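You operate a simulated robot arm through the tools that you are given. There is no shell and no other tool. Be economical: measure what you need, move in short steps, check, and stop when the job is done.

The job below is to be done with a simulated robot arm. You get a single attempt, and the scene is never put back.

JOB
Shut valve V2, open the vent and move the pump hose to the CONE port.
Fine: the green vent lever of the pump cart, after V2; ease the wing nut only once the cart display shows 1000; leave the CHAMBER clamp open; clamp the hose tight on its new port; G1 stays at VAC; pumps A and B stay off; leave the other V valves, pump controls and clamps of this pipe line.

Only the result counts: the job must be done as asked and must still hold three seconds after the hand-in. Knocking over, shifting, dropping, spilling or breaking anything else fails it.

ROBOT AND FRAMES
A 6-joint arm with a two-finger parallel gripper on a trunk, on a base that drives. Base frame: it is fixed to the floor where the robot stands at the start and does not move with it; the origin is under the middle of the robot, x ahead of it, y to its left, z up. Lengths are in mm, angles in degrees, forces in N, time in s.
With the tool pointing down near the work surface it reaches from about 100 to 760 mm from the robot's upright axis, wherever it stands. Its first joint turns from -166.0 to 166.0 degrees. Places, roughly: big knob of the tube lift [-1100, 7200, 800]; big port [700, 800, 1200]; black pump switch [-900, 6900, 800]; blue pump switch [600, -200, 900]; brass knob under the round dial [-900, 6100, 1400]; brass knob under the square dial [-1100, 6700, 1400]; cart display [700, -500, 900]; chamber port of the cart [800, -100, 900]; cone port of the cart [900, -300, 900]; cross port [600, 2000, 1300]; dial G1 [900, 500, 1300]; drain knob [1400, -300, 900]; fill lever [1200, -300, 1000]; filter port [1300, -200, 1100]; green vent lever [1100, -400, 1000]; grey air knob [1200, -300, 1100]. Payload 3.43 kg.
Tool frame: the origin (TCP) lies between the finger pads and is the grasp point; the fingertips stand 34 mm ahead of it; z points along the fingers, y is the line along which they close. Largest opening 128 mm; finger width 24, thickness 12; the body of the gripper, 48 by 130 mm, starts 96 mm behind the TCP.
Orientation is told as [roll, pitch, yaw] about the base's x, y, z axes, in that order, counted from this pose: with the fingers straight down and closing along the base's y, the tool's x points along the base's -x, its y along +y and its z along -z.

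CONTROLS
- The arm moves only by the tool nudge_tool. Its argument "rows" is a list of rows, each a list of 3 entries, a list of its own where there are three numbers: the shift along the base's x, y, z in mm, then the turn, a rotation vector about the base's x, y, z in degrees, then the closure, from 0 (fully open) to 1 (shut). In form: [[[dx, dy, dz], [wx, wy, wz], claw], ...]. A call has 1 to 8 rows; each row is the pose to reach, as a shift and turn from the pose commanded when the call began. Each row takes 0.2 s and may step no farther than 50 mm and 8.6 degrees from the row before; otherwise, or with a gripper value out of range, the whole call is refused. A pose out of reach is approached as far as the arm can. The call stops where the force on the tool passes 90 N (or 10 N more than at its start, if that is more) or the arm is blocked; 0.2 s more then pass. The fingers move at their own pace (about 45 mm/s each) and stop on an object; they squeeze with about 26 N. The grip force told is the motor's: it shows also when the fingers shut on nothing. Time passes only in rows, and 0.2 s behind the last, so rows that repeat a pose let the fingers close. The reply holds the time, the measured pose of the TCP, the force on the tool along the base axes, the opening and the grip force, in the units named above and with some noise, with the torque about the TCP (base axes, N m) and any sound that the robot's microphone picked up.
- Cameras (640 x 400 px; columns grow to the right, rows downward): "scene" is now at [30.3, 77.6, 1526.3]; the picture's right is [-0.43, -0.90, 0.00], its down [-0.43, 0.21, -0.88] and it looks along [0.79, -0.38, -0.48] (base axes); focal length 247 px, centre (320, 200). "wrist" rides on the gripper at [76, -11, -160] in the tool frame; the picture's right is [0.15, 0.99, 0.00], its down [-0.88, 0.13, -0.46] and it looks along [-0.45, 0.07, 0.89] (tool axes); focal length 234 px, centre (320, 200).
- snapshot(camera): a new picture of that camera. It takes no simulated time.
- base_move(legs): drives the robot by 1 to 6 legs, each [ahead, turn to the left] in mm and degrees, along the robot's own axes; the way and the turn of a leg run together, so that a leg with both is an arc; at most 1500 mm and 180 degrees a leg. The arm and the cameras ride along, it lands a little off, and it stops where it bumps. It gives what a move gives.
- pan_tilt(pan, tilt): turns the head with the scene camera to pan (to the left, within 155 degrees either way) and tilt (down, from -29 to 69), counted from straight ahead of the robot. It gives what a move gives.
- point_at(camera, pixels): for up to 12 pixels [column, row] of the newest picture of that camera ("zoom" is the newest enlarged one), the place [x, y, z] in the base frame of the surface seen there, good to about 2 mm, but the place of the scene camera against the robot may be out by one fixed shift of up to 25 mm in any direction. It takes no simulated time.
- zoom(camera, box): a new picture of the part [left, top, right, bottom] of that camera's present view, enlarged. It takes no simulated time.
- job_done(): hands the job in; it is judged then, once.

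Work in short steps. Measure before you move; look again where a grasp or a placing could have gone wrong, and mend it. You have 80 turns and 68 pictures in all, those below and enlarged ones among them. Open the gripper and draw the arm clear of the work before you hand the job in, unless the task says otherwise; then end with one line.

The tools are called after "Call:" as name(argument=value, ...) on one line, values as JSON. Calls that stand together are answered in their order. nudge_tool: Moves the arm, as the interface text tells. Its arguments: {"type":"object","properties":{"rows":{"type":"array"}},"required":["rows"]} The other tools are called the same way: base_move (legs) drives the base; pan_tilt (pan, tilt) turns the head that bears the scene camera; snapshot (camera) takes a picture; point_at (camera, pixels) gives the place of the surface under pixels of a picture; zoom (camera, box) takes an enlarged picture of a part of a camera's view; job_done () hands the job in.

At the start:

```text
time_s: 0.0
tcp_pos: [327.1, -219.2, 1293.3]
ee_rot: [-0.2, 0.0, -0.2]
ft_force: [-0.6, -0.4, 0.1]
ft_torque: [-0.03, 0.02, 0.04]
opening: 128.1
finger_force: 0.1
robot x, y, heading: [5.9, -21.5, 0.0]
head pan, tilt: [-25.7, 28.5]
```

scene: 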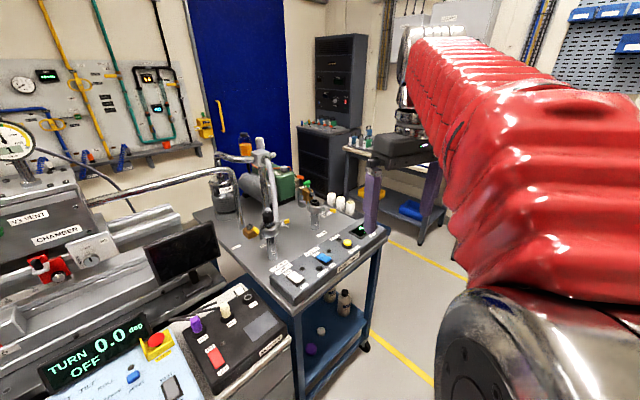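
wrist: 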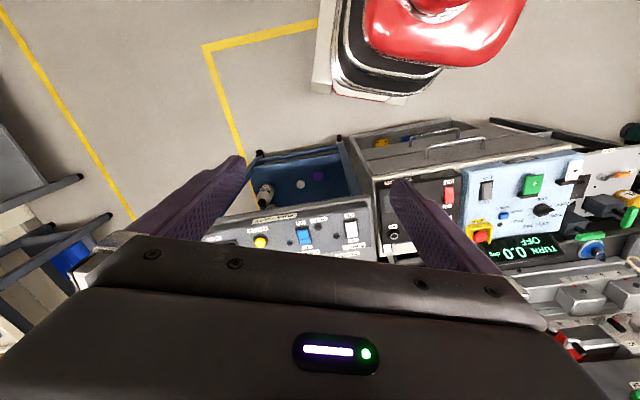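

The scene view shows the pump cart around (300,230), with the hose and ports near (260,180). I zoom in on the cart and on the left panel to find V2 and the labels.

Call:
zoom(camera="scene", box=[190, 130, 390, 310])

Call:
zoom(camera="scene", box=[0, 50, 220, 290])

```text
2.22 times, centred on (290, 220) of scene
```

zoom: 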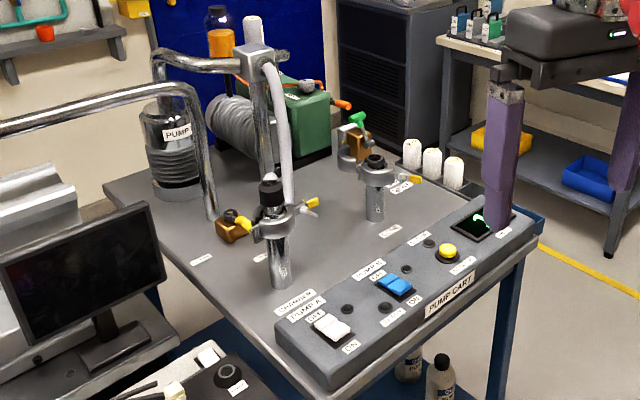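

```text
1.67 times, centred on (110, 170) of scene
```

zoom: 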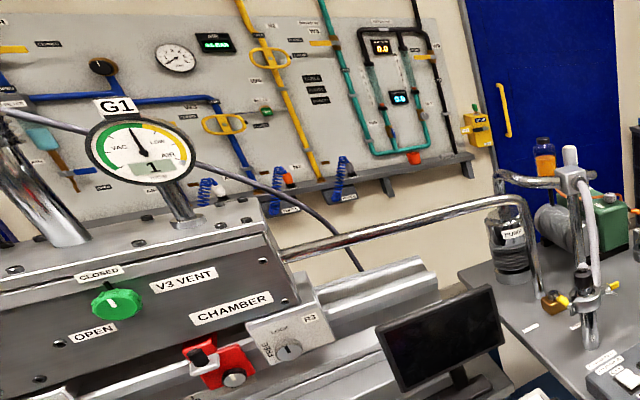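

I need the labels at the ports and valves, so I zoom more tightly on the ports.

Call:
zoom(camera="scene", box=[240, 190, 300, 228])

Call:
zoom(camera="scene", box=[225, 200, 305, 250])

Call:
zoom(camera="scene", box=[285, 175, 365, 225])

```text
10.53 times, centred on (270, 209) of scene
```

zoom: 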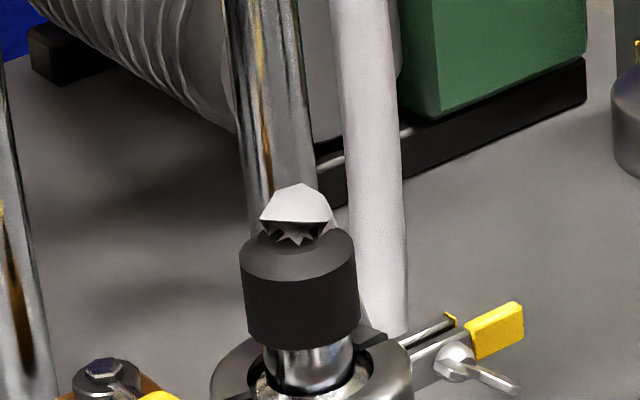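

```text
8.00 times, centred on (265, 225) of scene
```

zoom: 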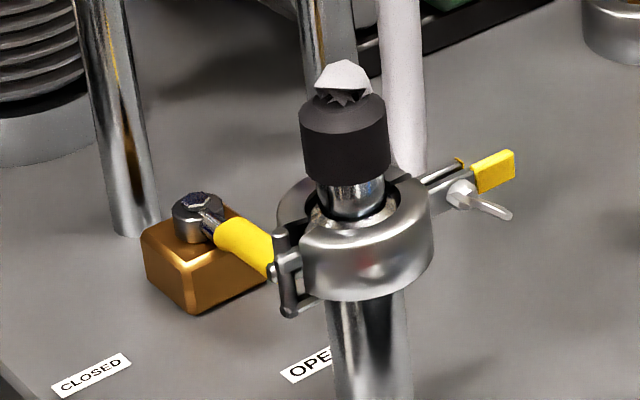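

```text
8.00 times, centred on (325, 200) of scene
```

zoom: 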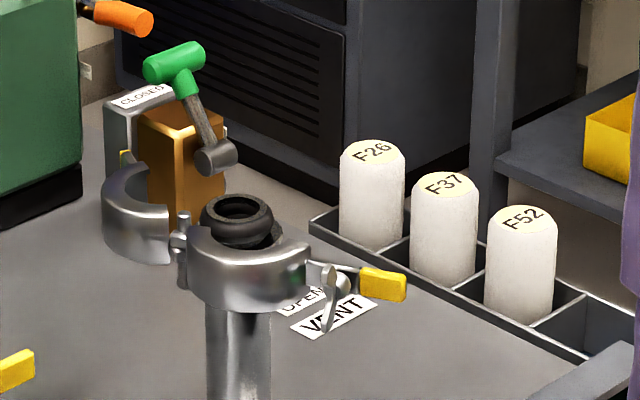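

I now measure the key features: V2, both ports, the clamps and the vent lever, on a zoom of the cart top.

Call:
zoom(camera="scene", box=[215, 150, 375, 250])

```text
4.00 times, centred on (295, 200) of scene
```

zoom: 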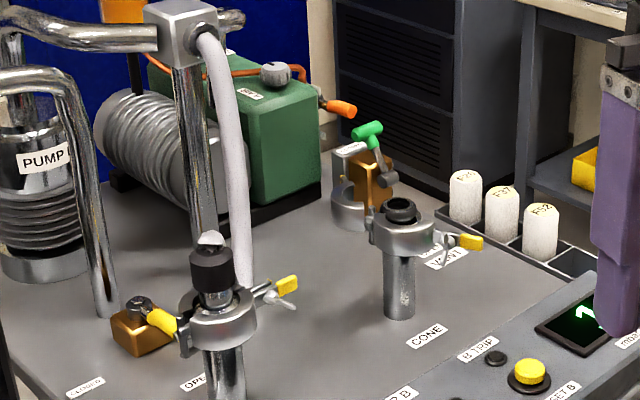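

Call:
point_at(camera="zoom", pixels=[[138, 302], [160, 321], [85, 388], [192, 382], [210, 262], [225, 318], [286, 284], [288, 304], [401, 205], [402, 245], [470, 242], [367, 130]])

Call:
point_at(camera="zoom", pixels=[[385, 178], [448, 240], [345, 218], [240, 230], [225, 100], [205, 45], [398, 300], [215, 370], [520, 370], [445, 258], [352, 150], [300, 330]])

Call:
point_at(camera="scene", pixels=[[300, 308], [387, 237], [345, 285], [195, 213], [300, 280], [370, 225], [180, 250], [270, 320]])

```text
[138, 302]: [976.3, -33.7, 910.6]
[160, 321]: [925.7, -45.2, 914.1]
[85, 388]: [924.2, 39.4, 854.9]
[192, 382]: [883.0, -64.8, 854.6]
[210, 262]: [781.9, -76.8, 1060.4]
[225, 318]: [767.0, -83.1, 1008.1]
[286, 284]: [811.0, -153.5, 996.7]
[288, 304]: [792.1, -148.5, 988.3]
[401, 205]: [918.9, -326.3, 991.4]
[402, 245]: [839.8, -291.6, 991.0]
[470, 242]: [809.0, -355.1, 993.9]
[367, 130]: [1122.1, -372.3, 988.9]
```

```text
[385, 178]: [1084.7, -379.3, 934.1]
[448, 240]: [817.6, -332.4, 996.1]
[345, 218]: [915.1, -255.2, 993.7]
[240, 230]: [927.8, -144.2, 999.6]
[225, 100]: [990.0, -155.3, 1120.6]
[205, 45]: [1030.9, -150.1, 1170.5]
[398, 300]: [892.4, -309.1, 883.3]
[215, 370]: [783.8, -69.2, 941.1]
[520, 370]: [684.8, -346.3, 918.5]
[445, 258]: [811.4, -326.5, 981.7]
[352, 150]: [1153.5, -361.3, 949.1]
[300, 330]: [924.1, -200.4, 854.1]
```

```text
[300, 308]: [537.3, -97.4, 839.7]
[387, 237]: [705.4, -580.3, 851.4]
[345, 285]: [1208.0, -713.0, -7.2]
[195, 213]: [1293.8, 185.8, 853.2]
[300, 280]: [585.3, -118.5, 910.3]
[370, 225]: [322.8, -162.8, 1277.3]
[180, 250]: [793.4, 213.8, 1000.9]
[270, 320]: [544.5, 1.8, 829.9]
```

Cart axes are turned about 19° from the base axes. I measure the robot base footprint and floor/cart edges from the wrist picture, to know how far I can drive.

Call:
point_at(camera="wrist", pixels=[[318, 90], [405, 98], [385, 90], [437, 75], [345, 145], [370, 165], [260, 200], [380, 240], [480, 125], [600, 140], [250, 155], [250, 100]])

Call:
pan_tilt(pan=-30, tilt=55)

Call:
snapshot(camera="scene")

```text
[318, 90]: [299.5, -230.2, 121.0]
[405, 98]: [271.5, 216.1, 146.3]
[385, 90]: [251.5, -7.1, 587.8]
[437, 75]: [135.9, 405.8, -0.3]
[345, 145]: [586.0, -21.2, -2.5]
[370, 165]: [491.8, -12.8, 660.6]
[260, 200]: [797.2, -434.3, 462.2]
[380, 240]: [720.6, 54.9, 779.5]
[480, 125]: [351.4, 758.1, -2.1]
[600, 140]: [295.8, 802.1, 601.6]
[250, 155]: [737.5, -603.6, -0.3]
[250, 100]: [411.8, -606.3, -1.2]
```

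```text
time_s: 0.9
tcp_pos: [326.1, -217.3, 1293.3]
ee_rot: [0.0, 0.0, -0.1]
ft_force: [-0.1, -0.7, 0.0]
ft_torque: [0.02, -0.03, 0.03]
opening: 128.2
finger_force: 0.0
robot x, y, heading: [3.2, -18.5, 0.1]
head pan, tilt: [-30.0, 55.0]
```

```text
59 pictures are left
```

scene: 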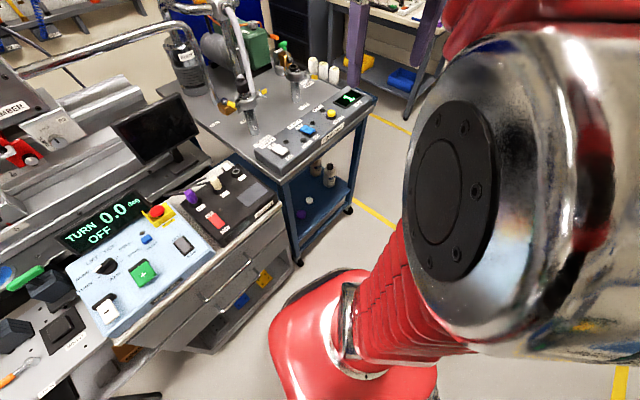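

The base footprint is about ±225 mm wide and 300 mm ahead of the axis. I plan to stand alongside the cart's right side, so I check the free floor between the cart and the other table.

Call:
point_at(camera="scene", pixels=[[348, 212], [376, 97], [298, 265], [405, 142], [370, 120], [395, 215], [360, 100], [372, 95], [405, 95], [420, 55], [285, 165], [345, 235]])

Call:
pan_tilt(pan=-60, tilt=25)

Call:
snapshot(camera="scene")

```text
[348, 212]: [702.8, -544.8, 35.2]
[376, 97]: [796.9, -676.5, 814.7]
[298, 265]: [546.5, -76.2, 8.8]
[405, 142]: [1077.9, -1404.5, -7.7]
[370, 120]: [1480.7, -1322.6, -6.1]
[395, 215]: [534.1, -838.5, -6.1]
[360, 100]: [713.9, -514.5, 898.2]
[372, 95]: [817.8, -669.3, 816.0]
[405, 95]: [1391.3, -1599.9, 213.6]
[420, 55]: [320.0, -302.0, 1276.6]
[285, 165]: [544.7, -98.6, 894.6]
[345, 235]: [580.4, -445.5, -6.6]
```

```text
time_s: 1.9
tcp_pos: [326.5, -216.9, 1293.6]
ee_rot: [0.0, 0.0, -0.1]
ft_force: [-0.5, 0.2, -0.3]
ft_torque: [-0.02, -0.03, -0.03]
opening: 128.1
finger_force: 0.1
robot x, y, heading: [2.8, -19.5, 0.2]
head pan, tilt: [-60.0, 25.0]
```

```text
58 pictures are left
```

scene: 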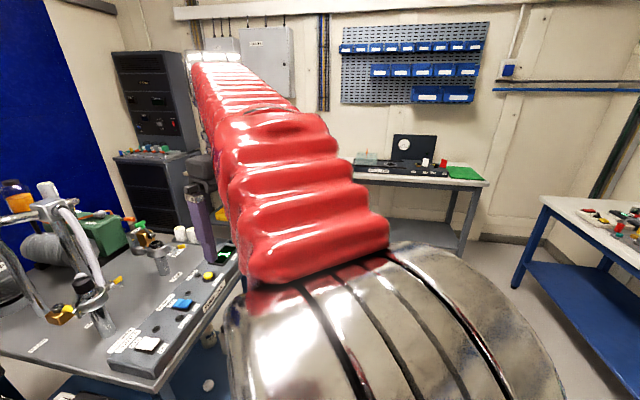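

The scene view shows a thing sticking out of the cart's right side near z≈815 (a handle?). I zoom in on that edge.

Call:
zoom(camera="scene", box=[100, 180, 260, 280])

```text
4.00 times, centred on (180, 230) of scene
```

zoom: 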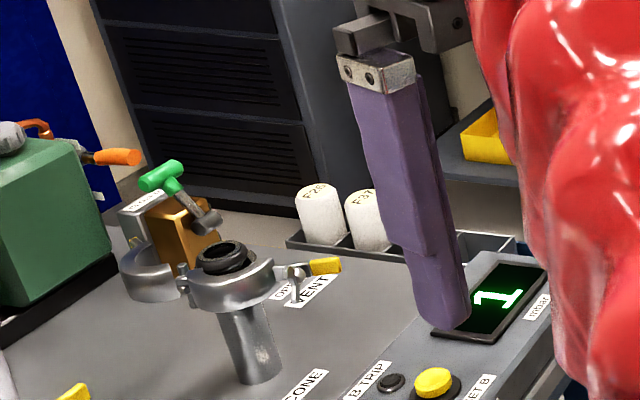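

I check the right-hand tables' legs before driving around to the cart's right side.

Call:
point_at(camera="scene", pixels=[[516, 287], [545, 197], [640, 275], [460, 252], [485, 184], [500, 320], [560, 380], [592, 260], [630, 390], [475, 240]])

Call:
base_move(legs=[[0, -64]])

Call:
pan_tilt(pan=60, tilt=35)

Call:
snapshot(camera="scene")

```text
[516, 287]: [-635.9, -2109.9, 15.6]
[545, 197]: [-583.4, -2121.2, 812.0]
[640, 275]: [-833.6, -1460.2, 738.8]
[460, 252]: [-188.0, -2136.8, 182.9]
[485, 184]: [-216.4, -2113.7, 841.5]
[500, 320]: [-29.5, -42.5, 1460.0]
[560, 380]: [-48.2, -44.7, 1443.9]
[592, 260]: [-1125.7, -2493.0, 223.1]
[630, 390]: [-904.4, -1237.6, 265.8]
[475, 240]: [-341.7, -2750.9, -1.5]
```

```text
time_s: 6.2
tcp_pos: [-17.4, -401.4, 1293.6]
ee_rot: [0.0, 0.1, -62.3]
ft_force: [-0.4, -0.2, -0.2]
ft_torque: [0.03, 0.03, 0.05]
opening: 128.0
finger_force: 0.1
robot x, y, heading: [27.5, -8.4, -61.8]
head pan, tilt: [-60.0, 25.0]
```

```text
time_s: 8.2
tcp_pos: [-18.8, -402.6, 1293.5]
ee_rot: [0.0, 0.1, -62.3]
ft_force: [-0.4, 0.0, -0.2]
ft_torque: [-0.01, 0.02, 0.02]
opening: 128.0
finger_force: 0.0
robot x, y, heading: [29.7, -13.1, -61.9]
head pan, tilt: [60.0, 35.0]
```

```text
56 pictures are left
```

scene: 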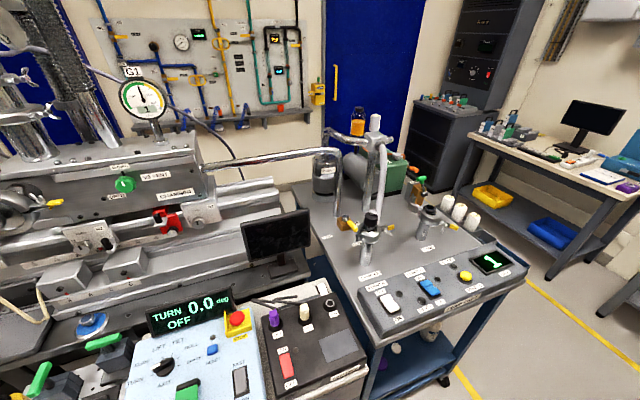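

With a clear view, no handle shows on the cart's right side. I measure the far workbench and cart's right corner (528,265).

Call:
point_at(camera="scene", pixels=[[528, 265], [520, 255], [455, 193], [545, 278], [600, 316], [475, 150], [520, 270], [445, 380], [435, 160], [610, 195], [500, 235], [480, 220]])

Call:
zoom(camera="scene", box=[310, 130, 550, 280])

```text
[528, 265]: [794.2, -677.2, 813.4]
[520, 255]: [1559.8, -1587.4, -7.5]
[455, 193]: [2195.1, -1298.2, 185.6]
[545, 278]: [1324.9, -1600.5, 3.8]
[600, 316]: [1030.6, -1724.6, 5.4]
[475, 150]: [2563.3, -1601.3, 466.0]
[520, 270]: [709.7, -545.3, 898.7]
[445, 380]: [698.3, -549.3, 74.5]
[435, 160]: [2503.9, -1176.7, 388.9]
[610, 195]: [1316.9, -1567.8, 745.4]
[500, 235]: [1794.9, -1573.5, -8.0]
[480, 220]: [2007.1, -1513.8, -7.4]
```

```text
2.67 times, centred on (430, 205) of scene
```

zoom: 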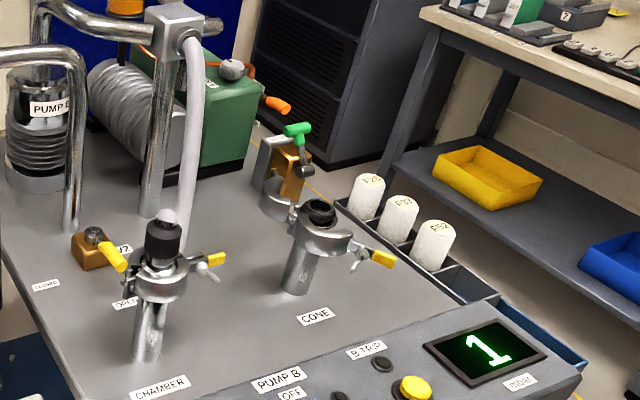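

The cart's right side carries a lip with filters, so I'd rather park parallel to the cart's front (heading ≈ -71°), axis about 280 mm before its face. First leg: small turn and drive obliquely.

Call:
base_move(legs=[[0, 5], [500, 0]])

```text
time_s: 12.5
tcp_pos: [282.5, -821.6, 1294.1]
ee_rot: [0.0, 0.0, -57.6]
ft_force: [-0.2, 0.0, 1.6]
ft_torque: [-0.01, -0.02, 0.01]
opening: 128.0
finger_force: 0.1
robot x, y, heading: [297.8, -430.9, -57.8]
head pan, tilt: [60.0, 35.0]
```

At u≈-336 mm in front of the cart, angled 13°. I go on with a short straight, arc parallel and then back up alongside.

Call:
base_move(legs=[[120, 0], [250, -13.2]])

```text
time_s: 15.7
tcp_pos: [364.0, -1133.4, 1293.9]
ee_rot: [0.0, 0.0, -71.1]
ft_force: [-0.3, 0.7, 0.5]
ft_torque: [0.0, -0.02, 0.02]
opening: 128.3
finger_force: 0.1
robot x, y, heading: [471.9, -755.2, -71.4]
head pan, tilt: [60.0, 35.0]
```

Now parallel at u≈-278. Back up 350 mm to be centred before the cart.

Call:
base_move(legs=[[-350, 0]])

Call:
pan_tilt(pan=85, tilt=40)

Call:
snapshot(camera="scene")

```text
time_s: 18.5
tcp_pos: [251.2, -802.0, 1295.3]
ee_rot: [0.1, -0.1, -71.2]
ft_force: [-0.9, -0.3, 0.7]
ft_torque: [-0.01, -0.03, -0.01]
opening: 128.0
finger_force: 0.0
robot x, y, heading: [363.7, -426.8, -71.2]
head pan, tilt: [60.0, 35.0]
```

```text
time_s: 19.4
tcp_pos: [251.8, -802.8, 1294.5]
ee_rot: [0.1, 0.0, -71.3]
ft_force: [0.2, 0.7, -0.2]
ft_torque: [-0.04, -0.05, 0.0]
opening: 128.2
finger_force: 0.0
robot x, y, heading: [365.6, -424.8, -71.3]
head pan, tilt: [85.0, 40.0]
```

```text
54 pictures are left
```

scene: 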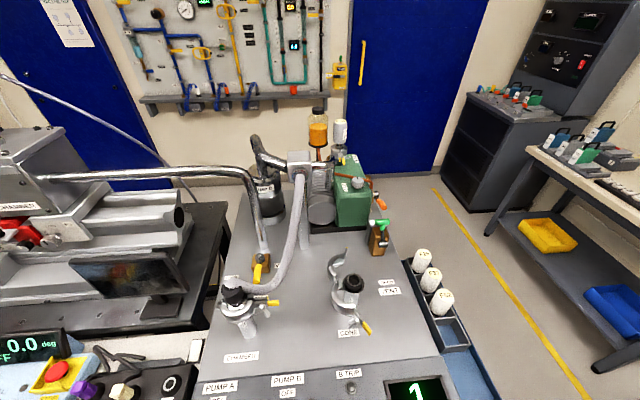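

A clear view of the cart top now. I zoom on the chamber port/V2 and on the cone port/vent.

Call:
zoom(camera="scene", box=[200, 240, 312, 310])

Call:
point_at(camera="zoom", pixels=[[190, 285], [200, 340], [235, 350], [385, 358], [430, 352], [365, 395], [345, 120], [330, 190], [150, 330], [130, 380], [390, 335], [285, 340]])

Call:
zoom(camera="scene", box=[310, 210, 422, 280])

Call:
zoom(camera="scene", box=[310, 270, 422, 340])

```text
5.71 times, centred on (256, 275) of scene
```

zoom: 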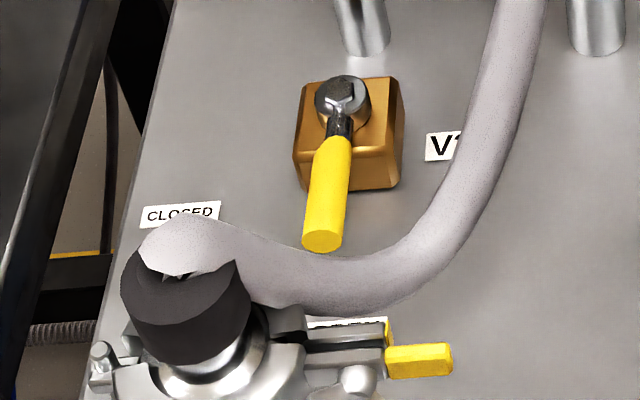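

```text
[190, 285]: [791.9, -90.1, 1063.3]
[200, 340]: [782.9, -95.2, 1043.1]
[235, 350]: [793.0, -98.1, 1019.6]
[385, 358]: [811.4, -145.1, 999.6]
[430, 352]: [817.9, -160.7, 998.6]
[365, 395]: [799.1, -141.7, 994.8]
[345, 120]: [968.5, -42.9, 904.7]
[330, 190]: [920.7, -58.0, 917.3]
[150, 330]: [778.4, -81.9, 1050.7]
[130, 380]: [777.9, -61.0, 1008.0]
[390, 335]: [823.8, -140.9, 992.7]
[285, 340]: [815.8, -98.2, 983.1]
```

```text
5.71 times, centred on (366, 245) of scene
```

zoom: 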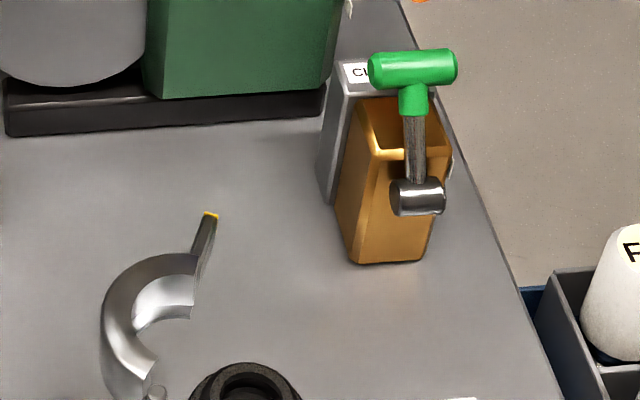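

```text
5.71 times, centred on (366, 305) of scene
```

zoom: 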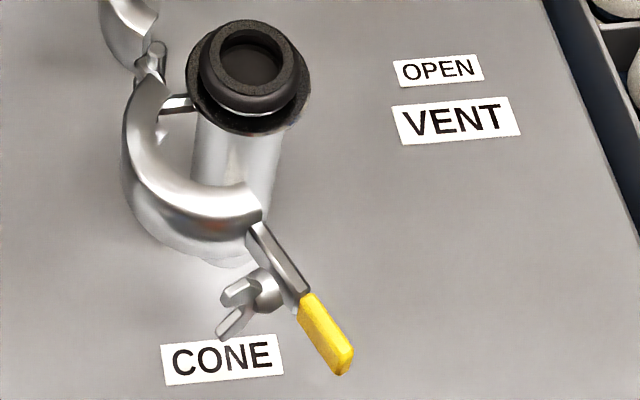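

V2's lever points towards the robot (OPEN); CLOSED is to the left, so it turns 90° clockwise from above. The hose passes near, so I measure the hose and the pipes around V2.

Call:
point_at(camera="scene", pixels=[[250, 287], [262, 292], [275, 282], [285, 265], [294, 240], [299, 210], [299, 185], [263, 250], [255, 210], [248, 190], [304, 240], [296, 160]])

Call:
point_at(camera="scene", pixels=[[376, 250], [382, 222], [388, 222], [383, 244], [379, 235], [385, 282], [354, 283], [340, 255], [345, 272], [367, 328], [353, 318], [338, 335]])

```text
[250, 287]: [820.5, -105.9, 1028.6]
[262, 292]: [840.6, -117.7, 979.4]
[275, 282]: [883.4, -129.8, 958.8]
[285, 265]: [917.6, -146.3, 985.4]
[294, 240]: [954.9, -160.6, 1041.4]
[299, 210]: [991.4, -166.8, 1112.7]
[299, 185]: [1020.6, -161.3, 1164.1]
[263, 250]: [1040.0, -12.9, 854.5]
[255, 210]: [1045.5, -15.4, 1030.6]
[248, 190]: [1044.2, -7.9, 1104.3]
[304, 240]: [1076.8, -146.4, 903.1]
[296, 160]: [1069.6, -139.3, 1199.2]
```

```text
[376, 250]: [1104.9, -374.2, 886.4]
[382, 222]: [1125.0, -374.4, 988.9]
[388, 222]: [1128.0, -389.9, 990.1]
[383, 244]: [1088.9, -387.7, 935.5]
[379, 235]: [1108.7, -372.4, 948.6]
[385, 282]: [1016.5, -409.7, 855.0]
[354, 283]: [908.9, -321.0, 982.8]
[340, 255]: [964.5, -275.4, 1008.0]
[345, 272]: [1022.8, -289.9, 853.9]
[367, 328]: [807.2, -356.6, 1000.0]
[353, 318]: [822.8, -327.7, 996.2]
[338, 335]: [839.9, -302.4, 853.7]
```

Lever can be pushed with shut fingers: current yaw (-71°) already puts the finger line along the cart depth, with the camera away from the hose. I swing the arm around the robot at this height, closing the fingers.

Call:
nudge_tool(rows=[[[45.2, -11, 0], [0, 0, 0], 1], [[91.1, -16.3, 0], [0, 0, 0], 1], [[137.2, -16.3, 0], [0, 0, 0], 1], [[182.4, -11, 0], [0, 0, 0], 1], [[227.3, -0.3, 0], [0, 0, 0], 1], [[270.7, 15.5, 0], [0, 0, 0], 1], [[311.3, 35.9, 0], [0, 0, 0], 1]])

```text
time_s: 21.0
tcp_pos: [562.7, -768.3, 1294.3]
ee_rot: [0.0, 0.0, -71.3]
ft_force: [0.1, 0.5, 0.8]
ft_torque: [-0.01, 0.0, 0.01]
opening: 0.0
finger_force: 12.1
robot x, y, heading: [364.5, -421.1, -71.5]
head pan, tilt: [85.0, 40.0]
```

Going well; continue the swing.

Call:
nudge_tool(rows=[[[38.1, 27.3, 0], [0, 0, 0], 1], [[73.4, 57, 0], [0, 0, 0], 1], [[104.6, 90.1, 0], [0, 0, 0], 1], [[132.1, 127.1, 0], [0, 0, 0], 1], [[155.2, 167.1, 0], [0, 0, 0], 1], [[173.2, 208.9, 0], [0, 0, 0], 1], [[186.4, 253.1, 0], [0, 0, 0], 1], [[194.4, 298.6, 0], [0, 0, 0], 1]])

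```text
time_s: 22.8
tcp_pos: [754.2, -466.8, 1294.9]
ee_rot: [0.1, 0.0, -71.3]
ft_force: [-0.3, -0.7, 0.2]
ft_torque: [0.0, 0.01, 0.04]
opening: 0.0
finger_force: 26.3
robot x, y, heading: [363.4, -421.4, -71.2]
head pan, tilt: [85.0, 40.0]
```

Next, move over V2 at this height (hose top is ~1200, fingertips at 1260).

Call:
nudge_tool(rows=[[[18, 45, 0], [0, 0, 0], 1], [[36, 90, 0], [0, 0, 0], 1], [[54, 135, 0], [0, 0, 0], 1], [[72, 180, 0], [0, 0, 0], 1], [[90, 225, 0], [0, 0, 0], 1], [[108, 270, 0], [0, 0, 0], 1], [[126, 315, 0], [0, 0, 0], 1], [[144, 360, 0], [0, 0, 0], 1]])

Call:
snapshot(camera="wrist")

Call:
snapshot(camera="scene")

```text
time_s: 24.4
tcp_pos: [886.9, -253.8, 1364.2]
ee_rot: [7.0, 1.3, -80.8]
ft_force: [0.0, 0.3, 0.0]
ft_torque: [0.0, -0.03, -0.03]
opening: 0.0
finger_force: 26.0
out of reach, approached as far as the arm can: row 8
robot x, y, heading: [358.1, -420.7, -71.5]
head pan, tilt: [85.0, 40.0]
stopped in row 8: the arm was blocked; the commanded pose is now the measured one
```

```text
50 pictures are left
```

wrist: 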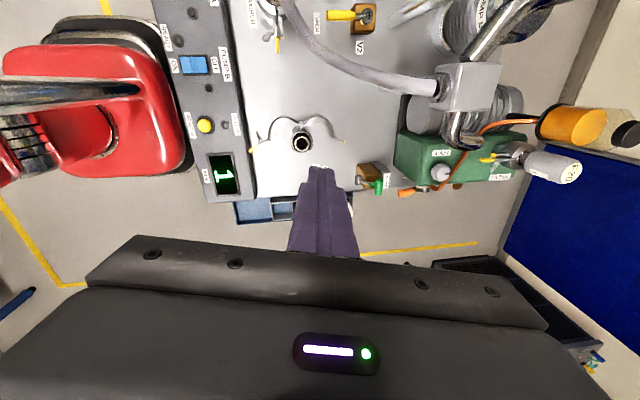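

```text
49 pictures are left
```

scene: 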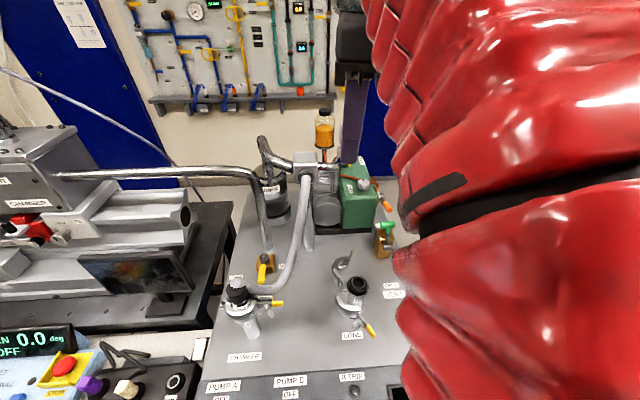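

The arm stopped at a limit (height/yaw) with tilt 7°. I lower, straighten the tool and see whether the reach is better lower down.

Call:
nudge_tool(rows=[[[-10, -2, -45], [-1.2, 3.4, 4.7], 1], [[-15, -4, -90], [-2.4, 6.7, 9.5], 1], [[-15, -4, -135], [-2.4, 6.7, 9.5], 1], [[-15, -4, -160], [-2.4, 6.7, 9.5], 1]])

```text
time_s: 25.4
tcp_pos: [871.0, -254.8, 1201.8]
ee_rot: [-0.2, 0.6, -71.6]
ft_force: [-0.1, 0.3, 0.5]
ft_torque: [-0.02, 0.04, -0.01]
opening: 0.0
finger_force: 25.8
robot x, y, heading: [359.8, -421.7, -71.5]
head pan, tilt: [85.0, 40.0]
```

Straightened at z 1202. Now move towards the right side of V2's lever at this height.

Call:
nudge_tool(rows=[[[-3, 45, 0], [0, 0, 0], 1], [[5, 85, 0], [0, 0, 0], 1], [[25, 120, 0], [0, 0, 0], 1], [[45, 155, 0], [0, 0, 0], 1]])

Call:
snapshot(camera="wrist")

```text
time_s: 26.2
tcp_pos: [893.3, -247.8, 1290.7]
ee_rot: [8.3, 2.0, -80.1]
ft_force: [0.7, 0.8, -0.3]
ft_torque: [0.02, 0.02, 0.0]
opening: 0.1
finger_force: 25.7
robot x, y, heading: [362.2, -423.3, -71.5]
head pan, tilt: [85.0, 40.0]
stopped in row 3: the arm was blocked; the commanded pose is now the measured one
```

```text
48 pictures are left
```

wrist: 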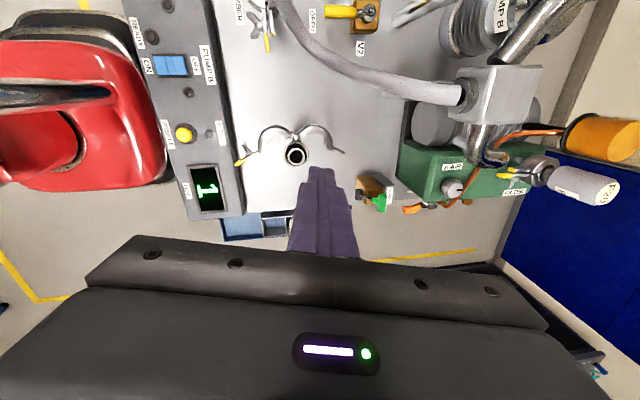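

It's a wrist-yaw limit, not reach. A shut-finger push doesn't care about yaw, so I straighten and turn to about yaw -40°.

Call:
nudge_tool(rows=[[[-10, -3, -40], [-1.7, 4.0, 4], 1], [[-20, -7, -80], [-3.4, 7.9, 8], 1]])

Call:
nudge_tool(rows=[[[0, 0, 0], [0, 0, 8], 1], [[0, 0, 0], [0, 0, 16], 1], [[0, 0, 0], [0, 0, 24], 1], [[0, 0, 0], [0, 0, 32], 1]])

```text
time_s: 26.8
tcp_pos: [873.3, -254.8, 1212.5]
ee_rot: [-0.1, 0.7, -72.3]
ft_force: [0.1, 0.2, 0.6]
ft_torque: [0.01, 0.0, 0.0]
opening: 0.1
finger_force: 26.0
robot x, y, heading: [364.8, -424.0, -71.6]
head pan, tilt: [85.0, 40.0]
```

```text
time_s: 27.8
tcp_pos: [872.9, -255.2, 1211.2]
ee_rot: [-0.1, 0.6, -40.3]
ft_force: [0.2, -0.1, -0.1]
ft_torque: [-0.03, -0.01, 0.01]
opening: 0.0
finger_force: 25.9
robot x, y, heading: [364.6, -419.8, -71.5]
head pan, tilt: [85.0, 40.0]
```

Now carry the tool over to the right of the V2 lever at z≈1210 and look.

Call:
nudge_tool(rows=[[[-3, 45, 0], [0, 0, 0], 1], [[5, 85, 0], [0, 0, 0], 1], [[25, 120, 0], [0, 0, 0], 1], [[47, 155, 0], [0, 0, 0], 1]])

Call:
snapshot(camera="wrist")

Call:
snapshot(camera="scene")

```text
time_s: 28.6
tcp_pos: [892.0, -247.9, 1304.6]
ee_rot: [8.5, -2.5, -49.5]
ft_force: [0.2, 0.5, -0.4]
ft_torque: [-0.02, 0.0, -0.01]
opening: 0.1
finger_force: 26.2
robot x, y, heading: [363.5, -423.3, -71.4]
head pan, tilt: [85.0, 40.0]
stopped in row 3: the arm was blocked; the commanded pose is now the measured one
```

```text
47 pictures are left
```

wrist: 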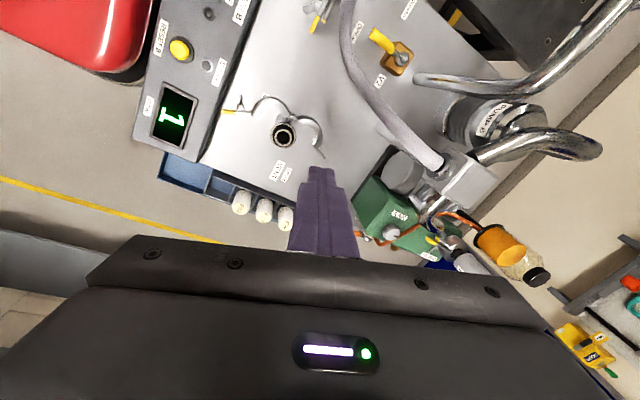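

```text
46 pictures are left
```

scene: 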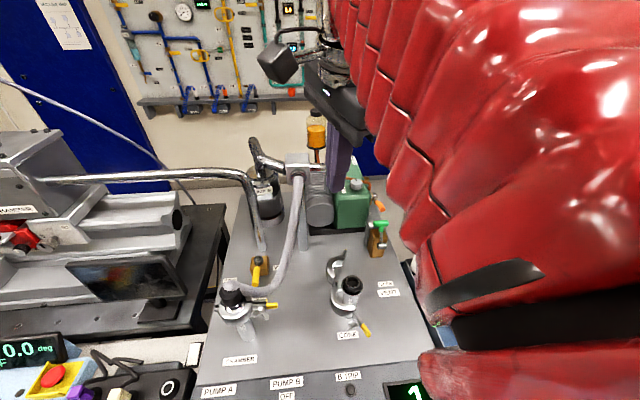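

The block occurs at the same place whatever the yaw: the arm pointing 90° left runs against the head side. So I'll face the cart instead (heading ≈ 19°). First swing the arm back forward.

Call:
nudge_tool(rows=[[[-5, -45, 0], [-1.8, 4, 3], 1], [[-15, -93, 0], [-3.6, 8.1, 6], 1], [[-28, -140, 0], [-3.6, 8.1, 9], 1], [[-45, -187, 0], [-3.6, 8.1, 9], 1], [[-62, -233, 0], [-3.6, 8.1, 9], 1], [[-82, -278, 0], [-3.6, 8.1, 9], 1], [[-105, -321, 0], [-3.6, 8.1, 9], 1], [[-133, -361, 0], [-3.6, 8.1, 9], 1]])

Call:
base_move(legs=[[620, 0]])

```text
time_s: 30.4
tcp_pos: [757.5, -611.5, 1309.4]
ee_rot: [0.4, 0.5, -40.4]
ft_force: [-0.7, -0.4, 0.4]
ft_torque: [0.03, -0.01, 0.03]
opening: 0.0
finger_force: 25.9
robot x, y, heading: [362.7, -421.8, -71.5]
head pan, tilt: [85.0, 40.0]
```

```text
time_s: 34.8
tcp_pos: [956.3, -1199.5, 1308.7]
ee_rot: [0.4, 0.6, -40.5]
ft_force: [0.0, 0.1, 0.3]
ft_torque: [-0.04, -0.01, -0.01]
opening: 0.0
finger_force: 25.9
robot x, y, heading: [563.6, -1013.2, -71.4]
head pan, tilt: [85.0, 40.0]
```

Clear of the cart. Turn 18° left, reverse obliquely to a spot in front of the cart.

Call:
base_move(legs=[[0, 18], [-683, 0]])

Call:
base_move(legs=[[0, 72.4]])

```text
time_s: 40.9
tcp_pos: [595.9, -527.6, 1310.1]
ee_rot: [0.4, 0.6, -22.8]
ft_force: [0.3, -0.1, 0.7]
ft_torque: [0.02, 0.01, 0.0]
opening: 0.0
finger_force: 26.2
robot x, y, heading: [161.4, -466.9, -53.8]
head pan, tilt: [85.0, 40.0]
```

```text
time_s: 45.9
tcp_pos: [349.7, -73.0, 1309.8]
ee_rot: [0.5, 0.6, 49.9]
ft_force: [-0.2, 0.3, -0.3]
ft_torque: [0.0, 0.01, 0.0]
opening: 0.0
finger_force: 25.8
robot x, y, heading: [171.8, -498.7, 19.1]
head pan, tilt: [85.0, 40.0]
```

Heading 19.1°, facing the cart at u≈-477. Advance 140 mm, then look.

Call:
base_move(legs=[[140, 0]])

Call:
pan_tilt(pan=5, tilt=42)

Call:
snapshot(camera="scene")

```text
time_s: 47.4
tcp_pos: [478.4, -26.1, 1311.1]
ee_rot: [0.4, 0.6, 50.3]
ft_force: [0.3, 0.2, 0.0]
ft_torque: [0.01, -0.01, -0.01]
opening: 0.0
finger_force: 26.2
robot x, y, heading: [302.1, -451.5, 19.1]
head pan, tilt: [85.0, 40.0]
```

```text
time_s: 48.9
tcp_pos: [479.1, -28.7, 1311.3]
ee_rot: [0.4, 0.6, 50.2]
ft_force: [0.4, 0.1, 0.2]
ft_torque: [-0.02, 0.01, -0.03]
opening: 0.0
finger_force: 26.0
robot x, y, heading: [304.9, -454.1, 19.1]
head pan, tilt: [5.0, 42.0]
```

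```text
45 pictures are left
```

scene: 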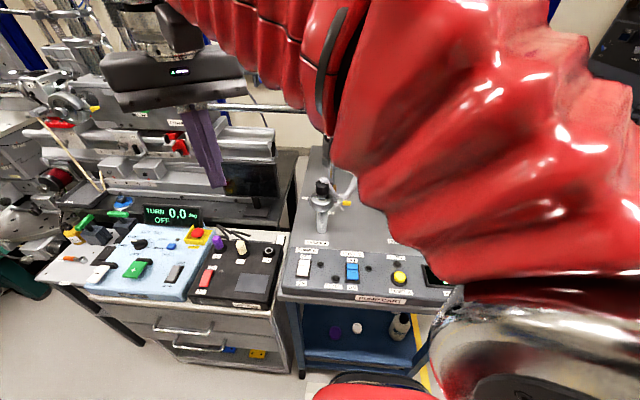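

The arm can now reach over V2. I move in at z≈1310 while turning the tool to bring its narrow side across, and look.

Call:
nudge_tool(rows=[[[48, -7, 0], [0, 0, -8], 1], [[96, -14, 0], [0, 0, -16], 1], [[144, -21, 0], [0, 0, -24], 1], [[192, -28, 0], [0, 0, -32], 1], [[240, -36, 0], [0, 0, -40], 1], [[288, -43, 0], [0, 0, -48], 1], [[336, -50, 0], [0, 0, -56], 1], [[384, -57, 0], [0, 0, -64], 1]])

Call:
nudge_tool(rows=[[[20, -3, -30], [0, 0, -8], 1], [[40, -6, -60], [0, 0, -16], 1], [[55, -6, -95], [0, 0, -24], 1]])

Call:
snapshot(camera="wrist")

Call:
snapshot(camera="scene")

```text
time_s: 50.7
tcp_pos: [830.5, -109.7, 1277.6]
ee_rot: [0.4, 0.4, -14.1]
ft_force: [-0.5, 0.2, 0.7]
ft_torque: [0.02, -0.11, 0.01]
opening: 0.0
finger_force: 26.2
out of reach, approached as far as the arm can: row 6, 7, 8
robot x, y, heading: [304.3, -449.5, 19.0]
head pan, tilt: [5.0, 42.0]
```

```text
time_s: 51.5
tcp_pos: [885.5, -113.1, 1180.0]
ee_rot: [0.4, 0.6, -38.0]
ft_force: [0.3, 0.2, 1.0]
ft_torque: [0.01, -0.04, -0.01]
opening: 0.0
finger_force: 25.9
robot x, y, heading: [304.8, -453.7, 19.1]
head pan, tilt: [5.0, 42.0]
```

```text
44 pictures are left
```

wrist: 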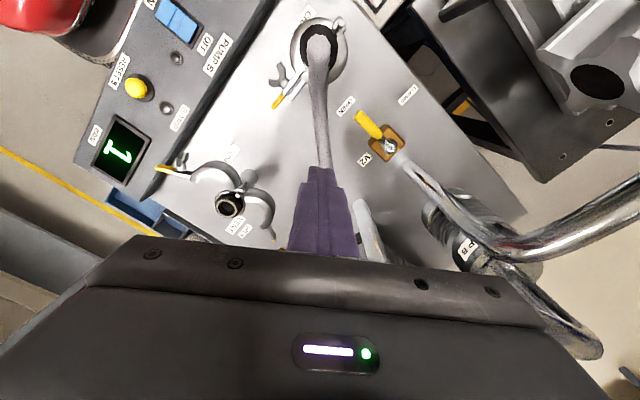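

```text
43 pictures are left
```

scene: 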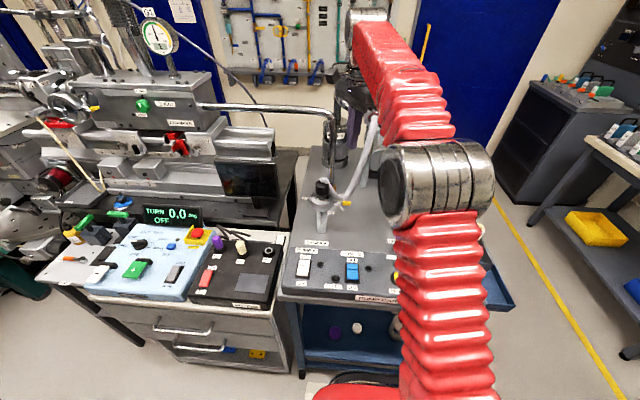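

The wrist view shows V2 at (388,145) with the yellow lever tip at (362,117). I measure it with the wrist camera, plus hose and clamp parts.

Call:
point_at(camera="wrist", pixels=[[390, 145], [378, 132], [368, 122], [361, 115], [403, 145], [370, 155], [318, 40], [318, 90], [320, 130], [325, 160], [230, 204], [415, 180]])

Call:
zoom(camera="wrist", box=[250, 10, 450, 170])

```text
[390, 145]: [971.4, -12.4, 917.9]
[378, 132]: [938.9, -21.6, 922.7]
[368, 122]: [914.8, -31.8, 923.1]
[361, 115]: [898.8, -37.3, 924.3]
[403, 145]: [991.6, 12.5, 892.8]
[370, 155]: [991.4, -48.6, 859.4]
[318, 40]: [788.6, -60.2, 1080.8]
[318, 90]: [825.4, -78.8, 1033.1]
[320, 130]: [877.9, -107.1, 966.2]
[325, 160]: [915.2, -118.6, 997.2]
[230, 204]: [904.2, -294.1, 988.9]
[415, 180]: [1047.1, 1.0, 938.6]
```

```text
2.50 times, centred on (350, 90) of wrist
```

zoom: 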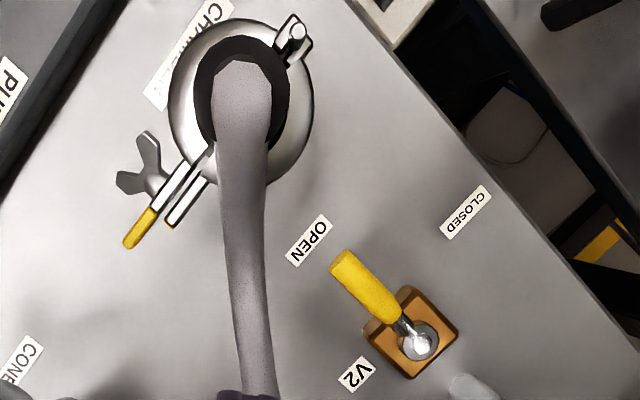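

Wrist camera gives the V2 hub at (971,-12,918), lever tip (899,-37,924). I go beside the lever's right at (926,-67) and lower so the fingertips are at z≈898.

Call:
nudge_tool(rows=[[[20, 23, 0], [0, 0, 0], 1], [[40.5, 46, 0], [0, 0, 0], 1], [[40.5, 46, -50], [0, 0, 0], 1], [[40.5, 46, -100], [0, 0, 0], 1], [[40.5, 46, -150], [0, 0, 0], 1], [[40.5, 46, -200], [0, 0, 0], 1], [[40.5, 46, -247], [0, 0, 0], 1]])

Call:
snapshot(camera="wrist")

```text
time_s: 53.1
tcp_pos: [937.3, -59.7, 1041.8]
ee_rot: [-5.7, 2.9, -37.9]
ft_force: [0.2, -0.2, 0.3]
ft_torque: [-0.01, -0.02, 0.0]
opening: 0.2
finger_force: 25.8
out of reach, approached as far as the arm can: row 2, 3, 4, 5, 6, 7
robot x, y, heading: [304.4, -450.8, 18.9]
head pan, tilt: [5.0, 42.0]
```

```text
41 pictures are left
```

wrist: 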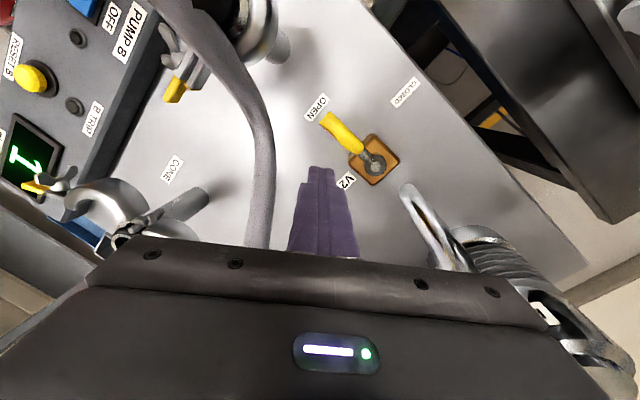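

The arm lagged at z 1042 and "out of reach". I hold the command for a moment to see whether it settles further.

Call:
nudge_tool(rows=[[[0, 0, 0], [0, 0, 0], 1], [[0, 0, 0], [0, 0, 0], 1]])

```text
time_s: 53.7
tcp_pos: [938.2, -59.8, 1042.6]
ee_rot: [-5.7, 2.9, -38.0]
ft_force: [-0.1, -0.6, -0.3]
ft_torque: [0.01, 0.04, -0.02]
opening: 0.0
finger_force: 26.2
robot x, y, heading: [303.3, -449.9, 19.0]
head pan, tilt: [5.0, 42.0]
```

It seems the commanded pose is now this one. I try a small step down from here to learn what limits it.

Call:
nudge_tool(rows=[[[-6, -4, -25], [0, 0, 0], 1], [[-12, -8, -50], [0, 0, 0], 1]])

```text
time_s: 54.3
tcp_pos: [939.4, -60.3, 1018.0]
ee_rot: [-7.5, 3.4, -38.0]
ft_force: [0.0, 0.4, 0.6]
ft_torque: [-0.01, 0.01, -0.02]
opening: 0.0
finger_force: 25.9
out of reach, approached as far as the arm can: row 1, 2
robot x, y, heading: [303.9, -449.2, 19.0]
head pan, tilt: [5.0, 42.0]
```

The tilt inward suggests the arm was stretched straight (singular). I pull back inward at z≈1080 with the tool straightened so the elbow bends, then extend lower down.

Call:
nudge_tool(rows=[[[-20, -10, 35], [1.9, -3.6, 0], 1], [[-42, -22, 60], [3.8, -7.3, 0], 1], [[-64, -38, 60], [3.8, -7.3, 0], 1]])

Call:
nudge_tool(rows=[[[20, 12, -40], [0, 0, 0], 1], [[50, 33, -60], [0, 0, 0], 1]])

```text
time_s: 55.1
tcp_pos: [929.4, -62.4, 1129.1]
ee_rot: [0.5, 0.0, -37.8]
ft_force: [0.3, 0.0, 0.1]
ft_torque: [0.04, -0.01, -0.01]
opening: 0.0
finger_force: 26.0
out of reach, approached as far as the arm can: row 1, 2, 3
robot x, y, heading: [305.2, -452.5, 19.2]
head pan, tilt: [5.0, 42.0]
```

```text
time_s: 55.7
tcp_pos: [957.1, -42.8, 1075.2]
ee_rot: [1.7, -0.6, -37.9]
ft_force: [-0.5, -1.3, -1.2]
ft_torque: [0.01, 0.02, -0.01]
opening: 0.0
finger_force: 25.9
out of reach, approached as far as the arm can: row 2
robot x, y, heading: [302.7, -446.2, 19.2]
head pan, tilt: [5.0, 42.0]
```

It now reaches outward but not inward, so the arm posture is suspicious. I look at the arm.

Call:
snapshot(camera="scene")

Call:
point_at(camera="scene", pixels=[[440, 185], [440, 300], [440, 390], [400, 100], [375, 45], [355, 110], [365, 15]])

```text
40 pictures are left
```

scene: 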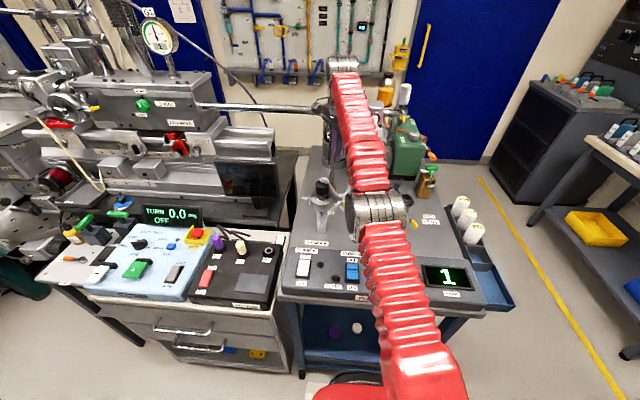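

```text
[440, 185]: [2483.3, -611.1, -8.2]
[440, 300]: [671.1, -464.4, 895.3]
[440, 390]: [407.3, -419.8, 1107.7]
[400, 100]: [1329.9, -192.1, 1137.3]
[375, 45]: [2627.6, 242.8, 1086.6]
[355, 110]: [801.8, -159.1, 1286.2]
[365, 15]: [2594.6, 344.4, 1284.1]
```

The arm is in an elbow-low posture (elbow at (380,215) near the console). I must flip the elbow up: go up to full stretch, over-reach, then pull down and in.

Call:
nudge_tool(rows=[[[-20, -14, 45], [0, 0, 0], 1], [[-40, -28, 90], [0, 0, 0], 1], [[-60, -42, 135], [0, 0, 0], 1], [[-80, -56, 180], [0, 0, 0], 1], [[-85, -60, 229], [0, 0, 0], 1], [[-70, -50, 275], [0, 0, 0], 1], [[-70, -50, 240], [0, 0, 0], 1], [[-85, -60, 195], [0, 0, 0], 1]])

Call:
nudge_tool(rows=[[[-25, -15, 0], [0, 0, 0], 1], [[-55, -35, 0], [0, 0, 0], 1], [[-85, -55, 0], [0, 0, 0], 1]])

```text
refused: row 1 steps farther than a row can; nothing moved
```

```text
time_s: 56.5
tcp_pos: [955.4, -42.9, 1075.3]
ee_rot: [1.7, -0.6, -37.8]
ft_force: [0.3, -0.6, 0.1]
ft_torque: [0.02, 0.0, -0.01]
opening: 0.0
finger_force: 26.3
out of reach, approached as far as the arm can: row 1, 2, 3
robot x, y, heading: [304.4, -452.1, 19.2]
head pan, tilt: [5.0, 42.0]
```

First call was refused for step size; I repeat it with smaller steps.

Call:
nudge_tool(rows=[[[-15, -10, 40], [0, 0, 0], 1], [[-32, -22, 80], [0, 0, 0], 1], [[-50, -34, 120], [0, 0, 0], 1], [[-68, -46, 160], [0, 0, 0], 1], [[-80, -54, 205], [0, 0, 0], 1], [[-75, -50, 250], [0, 0, 0], 1], [[-70, -48, 285], [0, 0, 0], 1], [[-80, -54, 240], [0, 0, 0], 1]])

Call:
nudge_tool(rows=[[[-5, -3, -40], [0, 0, 0], 1], [[-25, -15, -60], [0, 0, 0], 1], [[-55, -33, -60], [0, 0, 0], 1]])

```text
time_s: 58.3
tcp_pos: [844.7, -115.3, 1284.4]
ee_rot: [2.0, -0.6, -37.8]
ft_force: [-0.9, 0.2, 1.3]
ft_torque: [0.04, -0.04, -0.03]
opening: 0.2
finger_force: 26.3
out of reach, approached as far as the arm can: row 2, 5, 6, 7, 8
robot x, y, heading: [303.7, -453.9, 19.0]
head pan, tilt: [5.0, 42.0]
```

```text
time_s: 59.1
tcp_pos: [791.0, -147.5, 1222.8]
ee_rot: [1.6, -0.6, -37.7]
ft_force: [0.4, -0.5, -0.4]
ft_torque: [-0.05, 0.02, -0.02]
opening: 0.0
finger_force: 25.9
robot x, y, heading: [300.6, -450.8, 19.2]
head pan, tilt: [5.0, 42.0]
```

It now came inward and down without complaint. Check the elbow posture.

Call:
snapshot(camera="scene")

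```text
39 pictures are left
```

scene: 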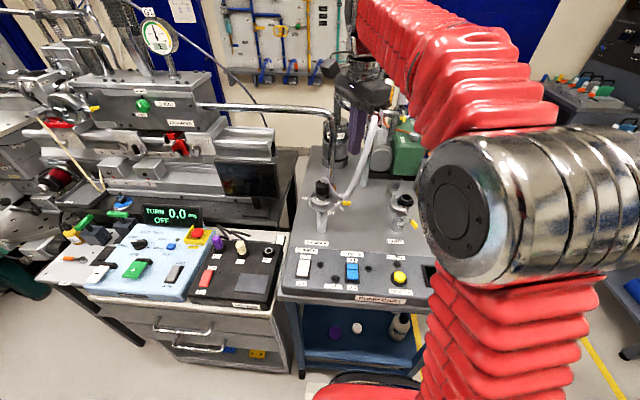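

Elbow is up again. I now approach the lever's right side, getting lower as I reach out, down to tip z≈899.

Call:
nudge_tool(rows=[[[30, 12, -20], [0, 0, 0], 1], [[60, 25, -40], [0, 0, 0], 1], [[89, 45, -73], [0, 0, 0], 1], [[110, 62, -112], [0, 0, 0], 1], [[135, 81, -147], [0, 0, 0], 1], [[135, 81, -195], [0, 0, 0], 1], [[135, 81, -243], [0, 0, 0], 1], [[135, 81, -290], [0, 0, 0], 1]])

Call:
snapshot(camera="wrist")

```text
time_s: 60.9
tcp_pos: [926.0, -67.3, 936.6]
ee_rot: [1.8, -0.6, -37.8]
ft_force: [0.1, 0.3, -0.1]
ft_torque: [0.0, -0.04, -0.01]
opening: 0.0
finger_force: 25.6
robot x, y, heading: [301.8, -451.9, 19.1]
head pan, tilt: [5.0, 42.0]
```

```text
38 pictures are left
```

wrist: 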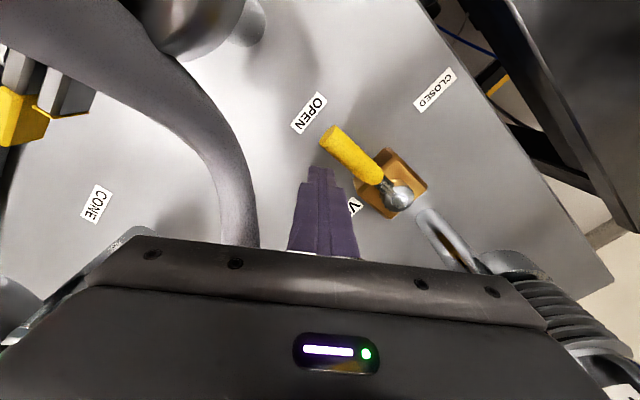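

Fingers stand beside the lever as planned. Now the arc push clockwise.

Call:
nudge_tool(rows=[[[-5.5, 16.1, -3], [0, 0, 0], 1], [[-13.6, 30.2, -3], [0, 0, 0], 1], [[-18.2, 46.6, -3], [0, 0, 0], 1], [[-17.9, 62.6, -3], [0, 0, 0], 1], [[-13.5, 78.9, -3], [0, 0, 0], 1], [[-5.7, 93.2, -3], [0, 0, 0], 1], [[8.1, 105.4, -3], [0, 0, 0], 1], [[13.7, 107.3, -3], [0, 0, 0], 1]])

Call:
snapshot(camera="wrist")

```text
time_s: 62.7
tcp_pos: [937.0, 38.2, 932.0]
ee_rot: [1.1, -0.4, -37.8]
ft_force: [-42.8, -30.2, 4.9]
ft_torque: [-0.45, 0.61, -0.41]
opening: 0.0
finger_force: 26.3
robot x, y, heading: [300.4, -452.2, 19.1]
head pan, tilt: [5.0, 42.0]
```

```text
37 pictures are left
```

wrist: 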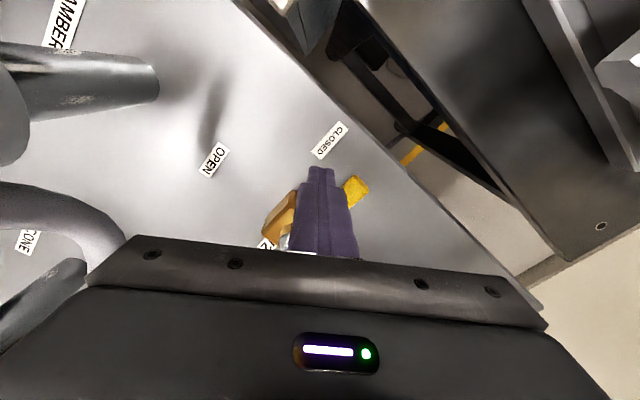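

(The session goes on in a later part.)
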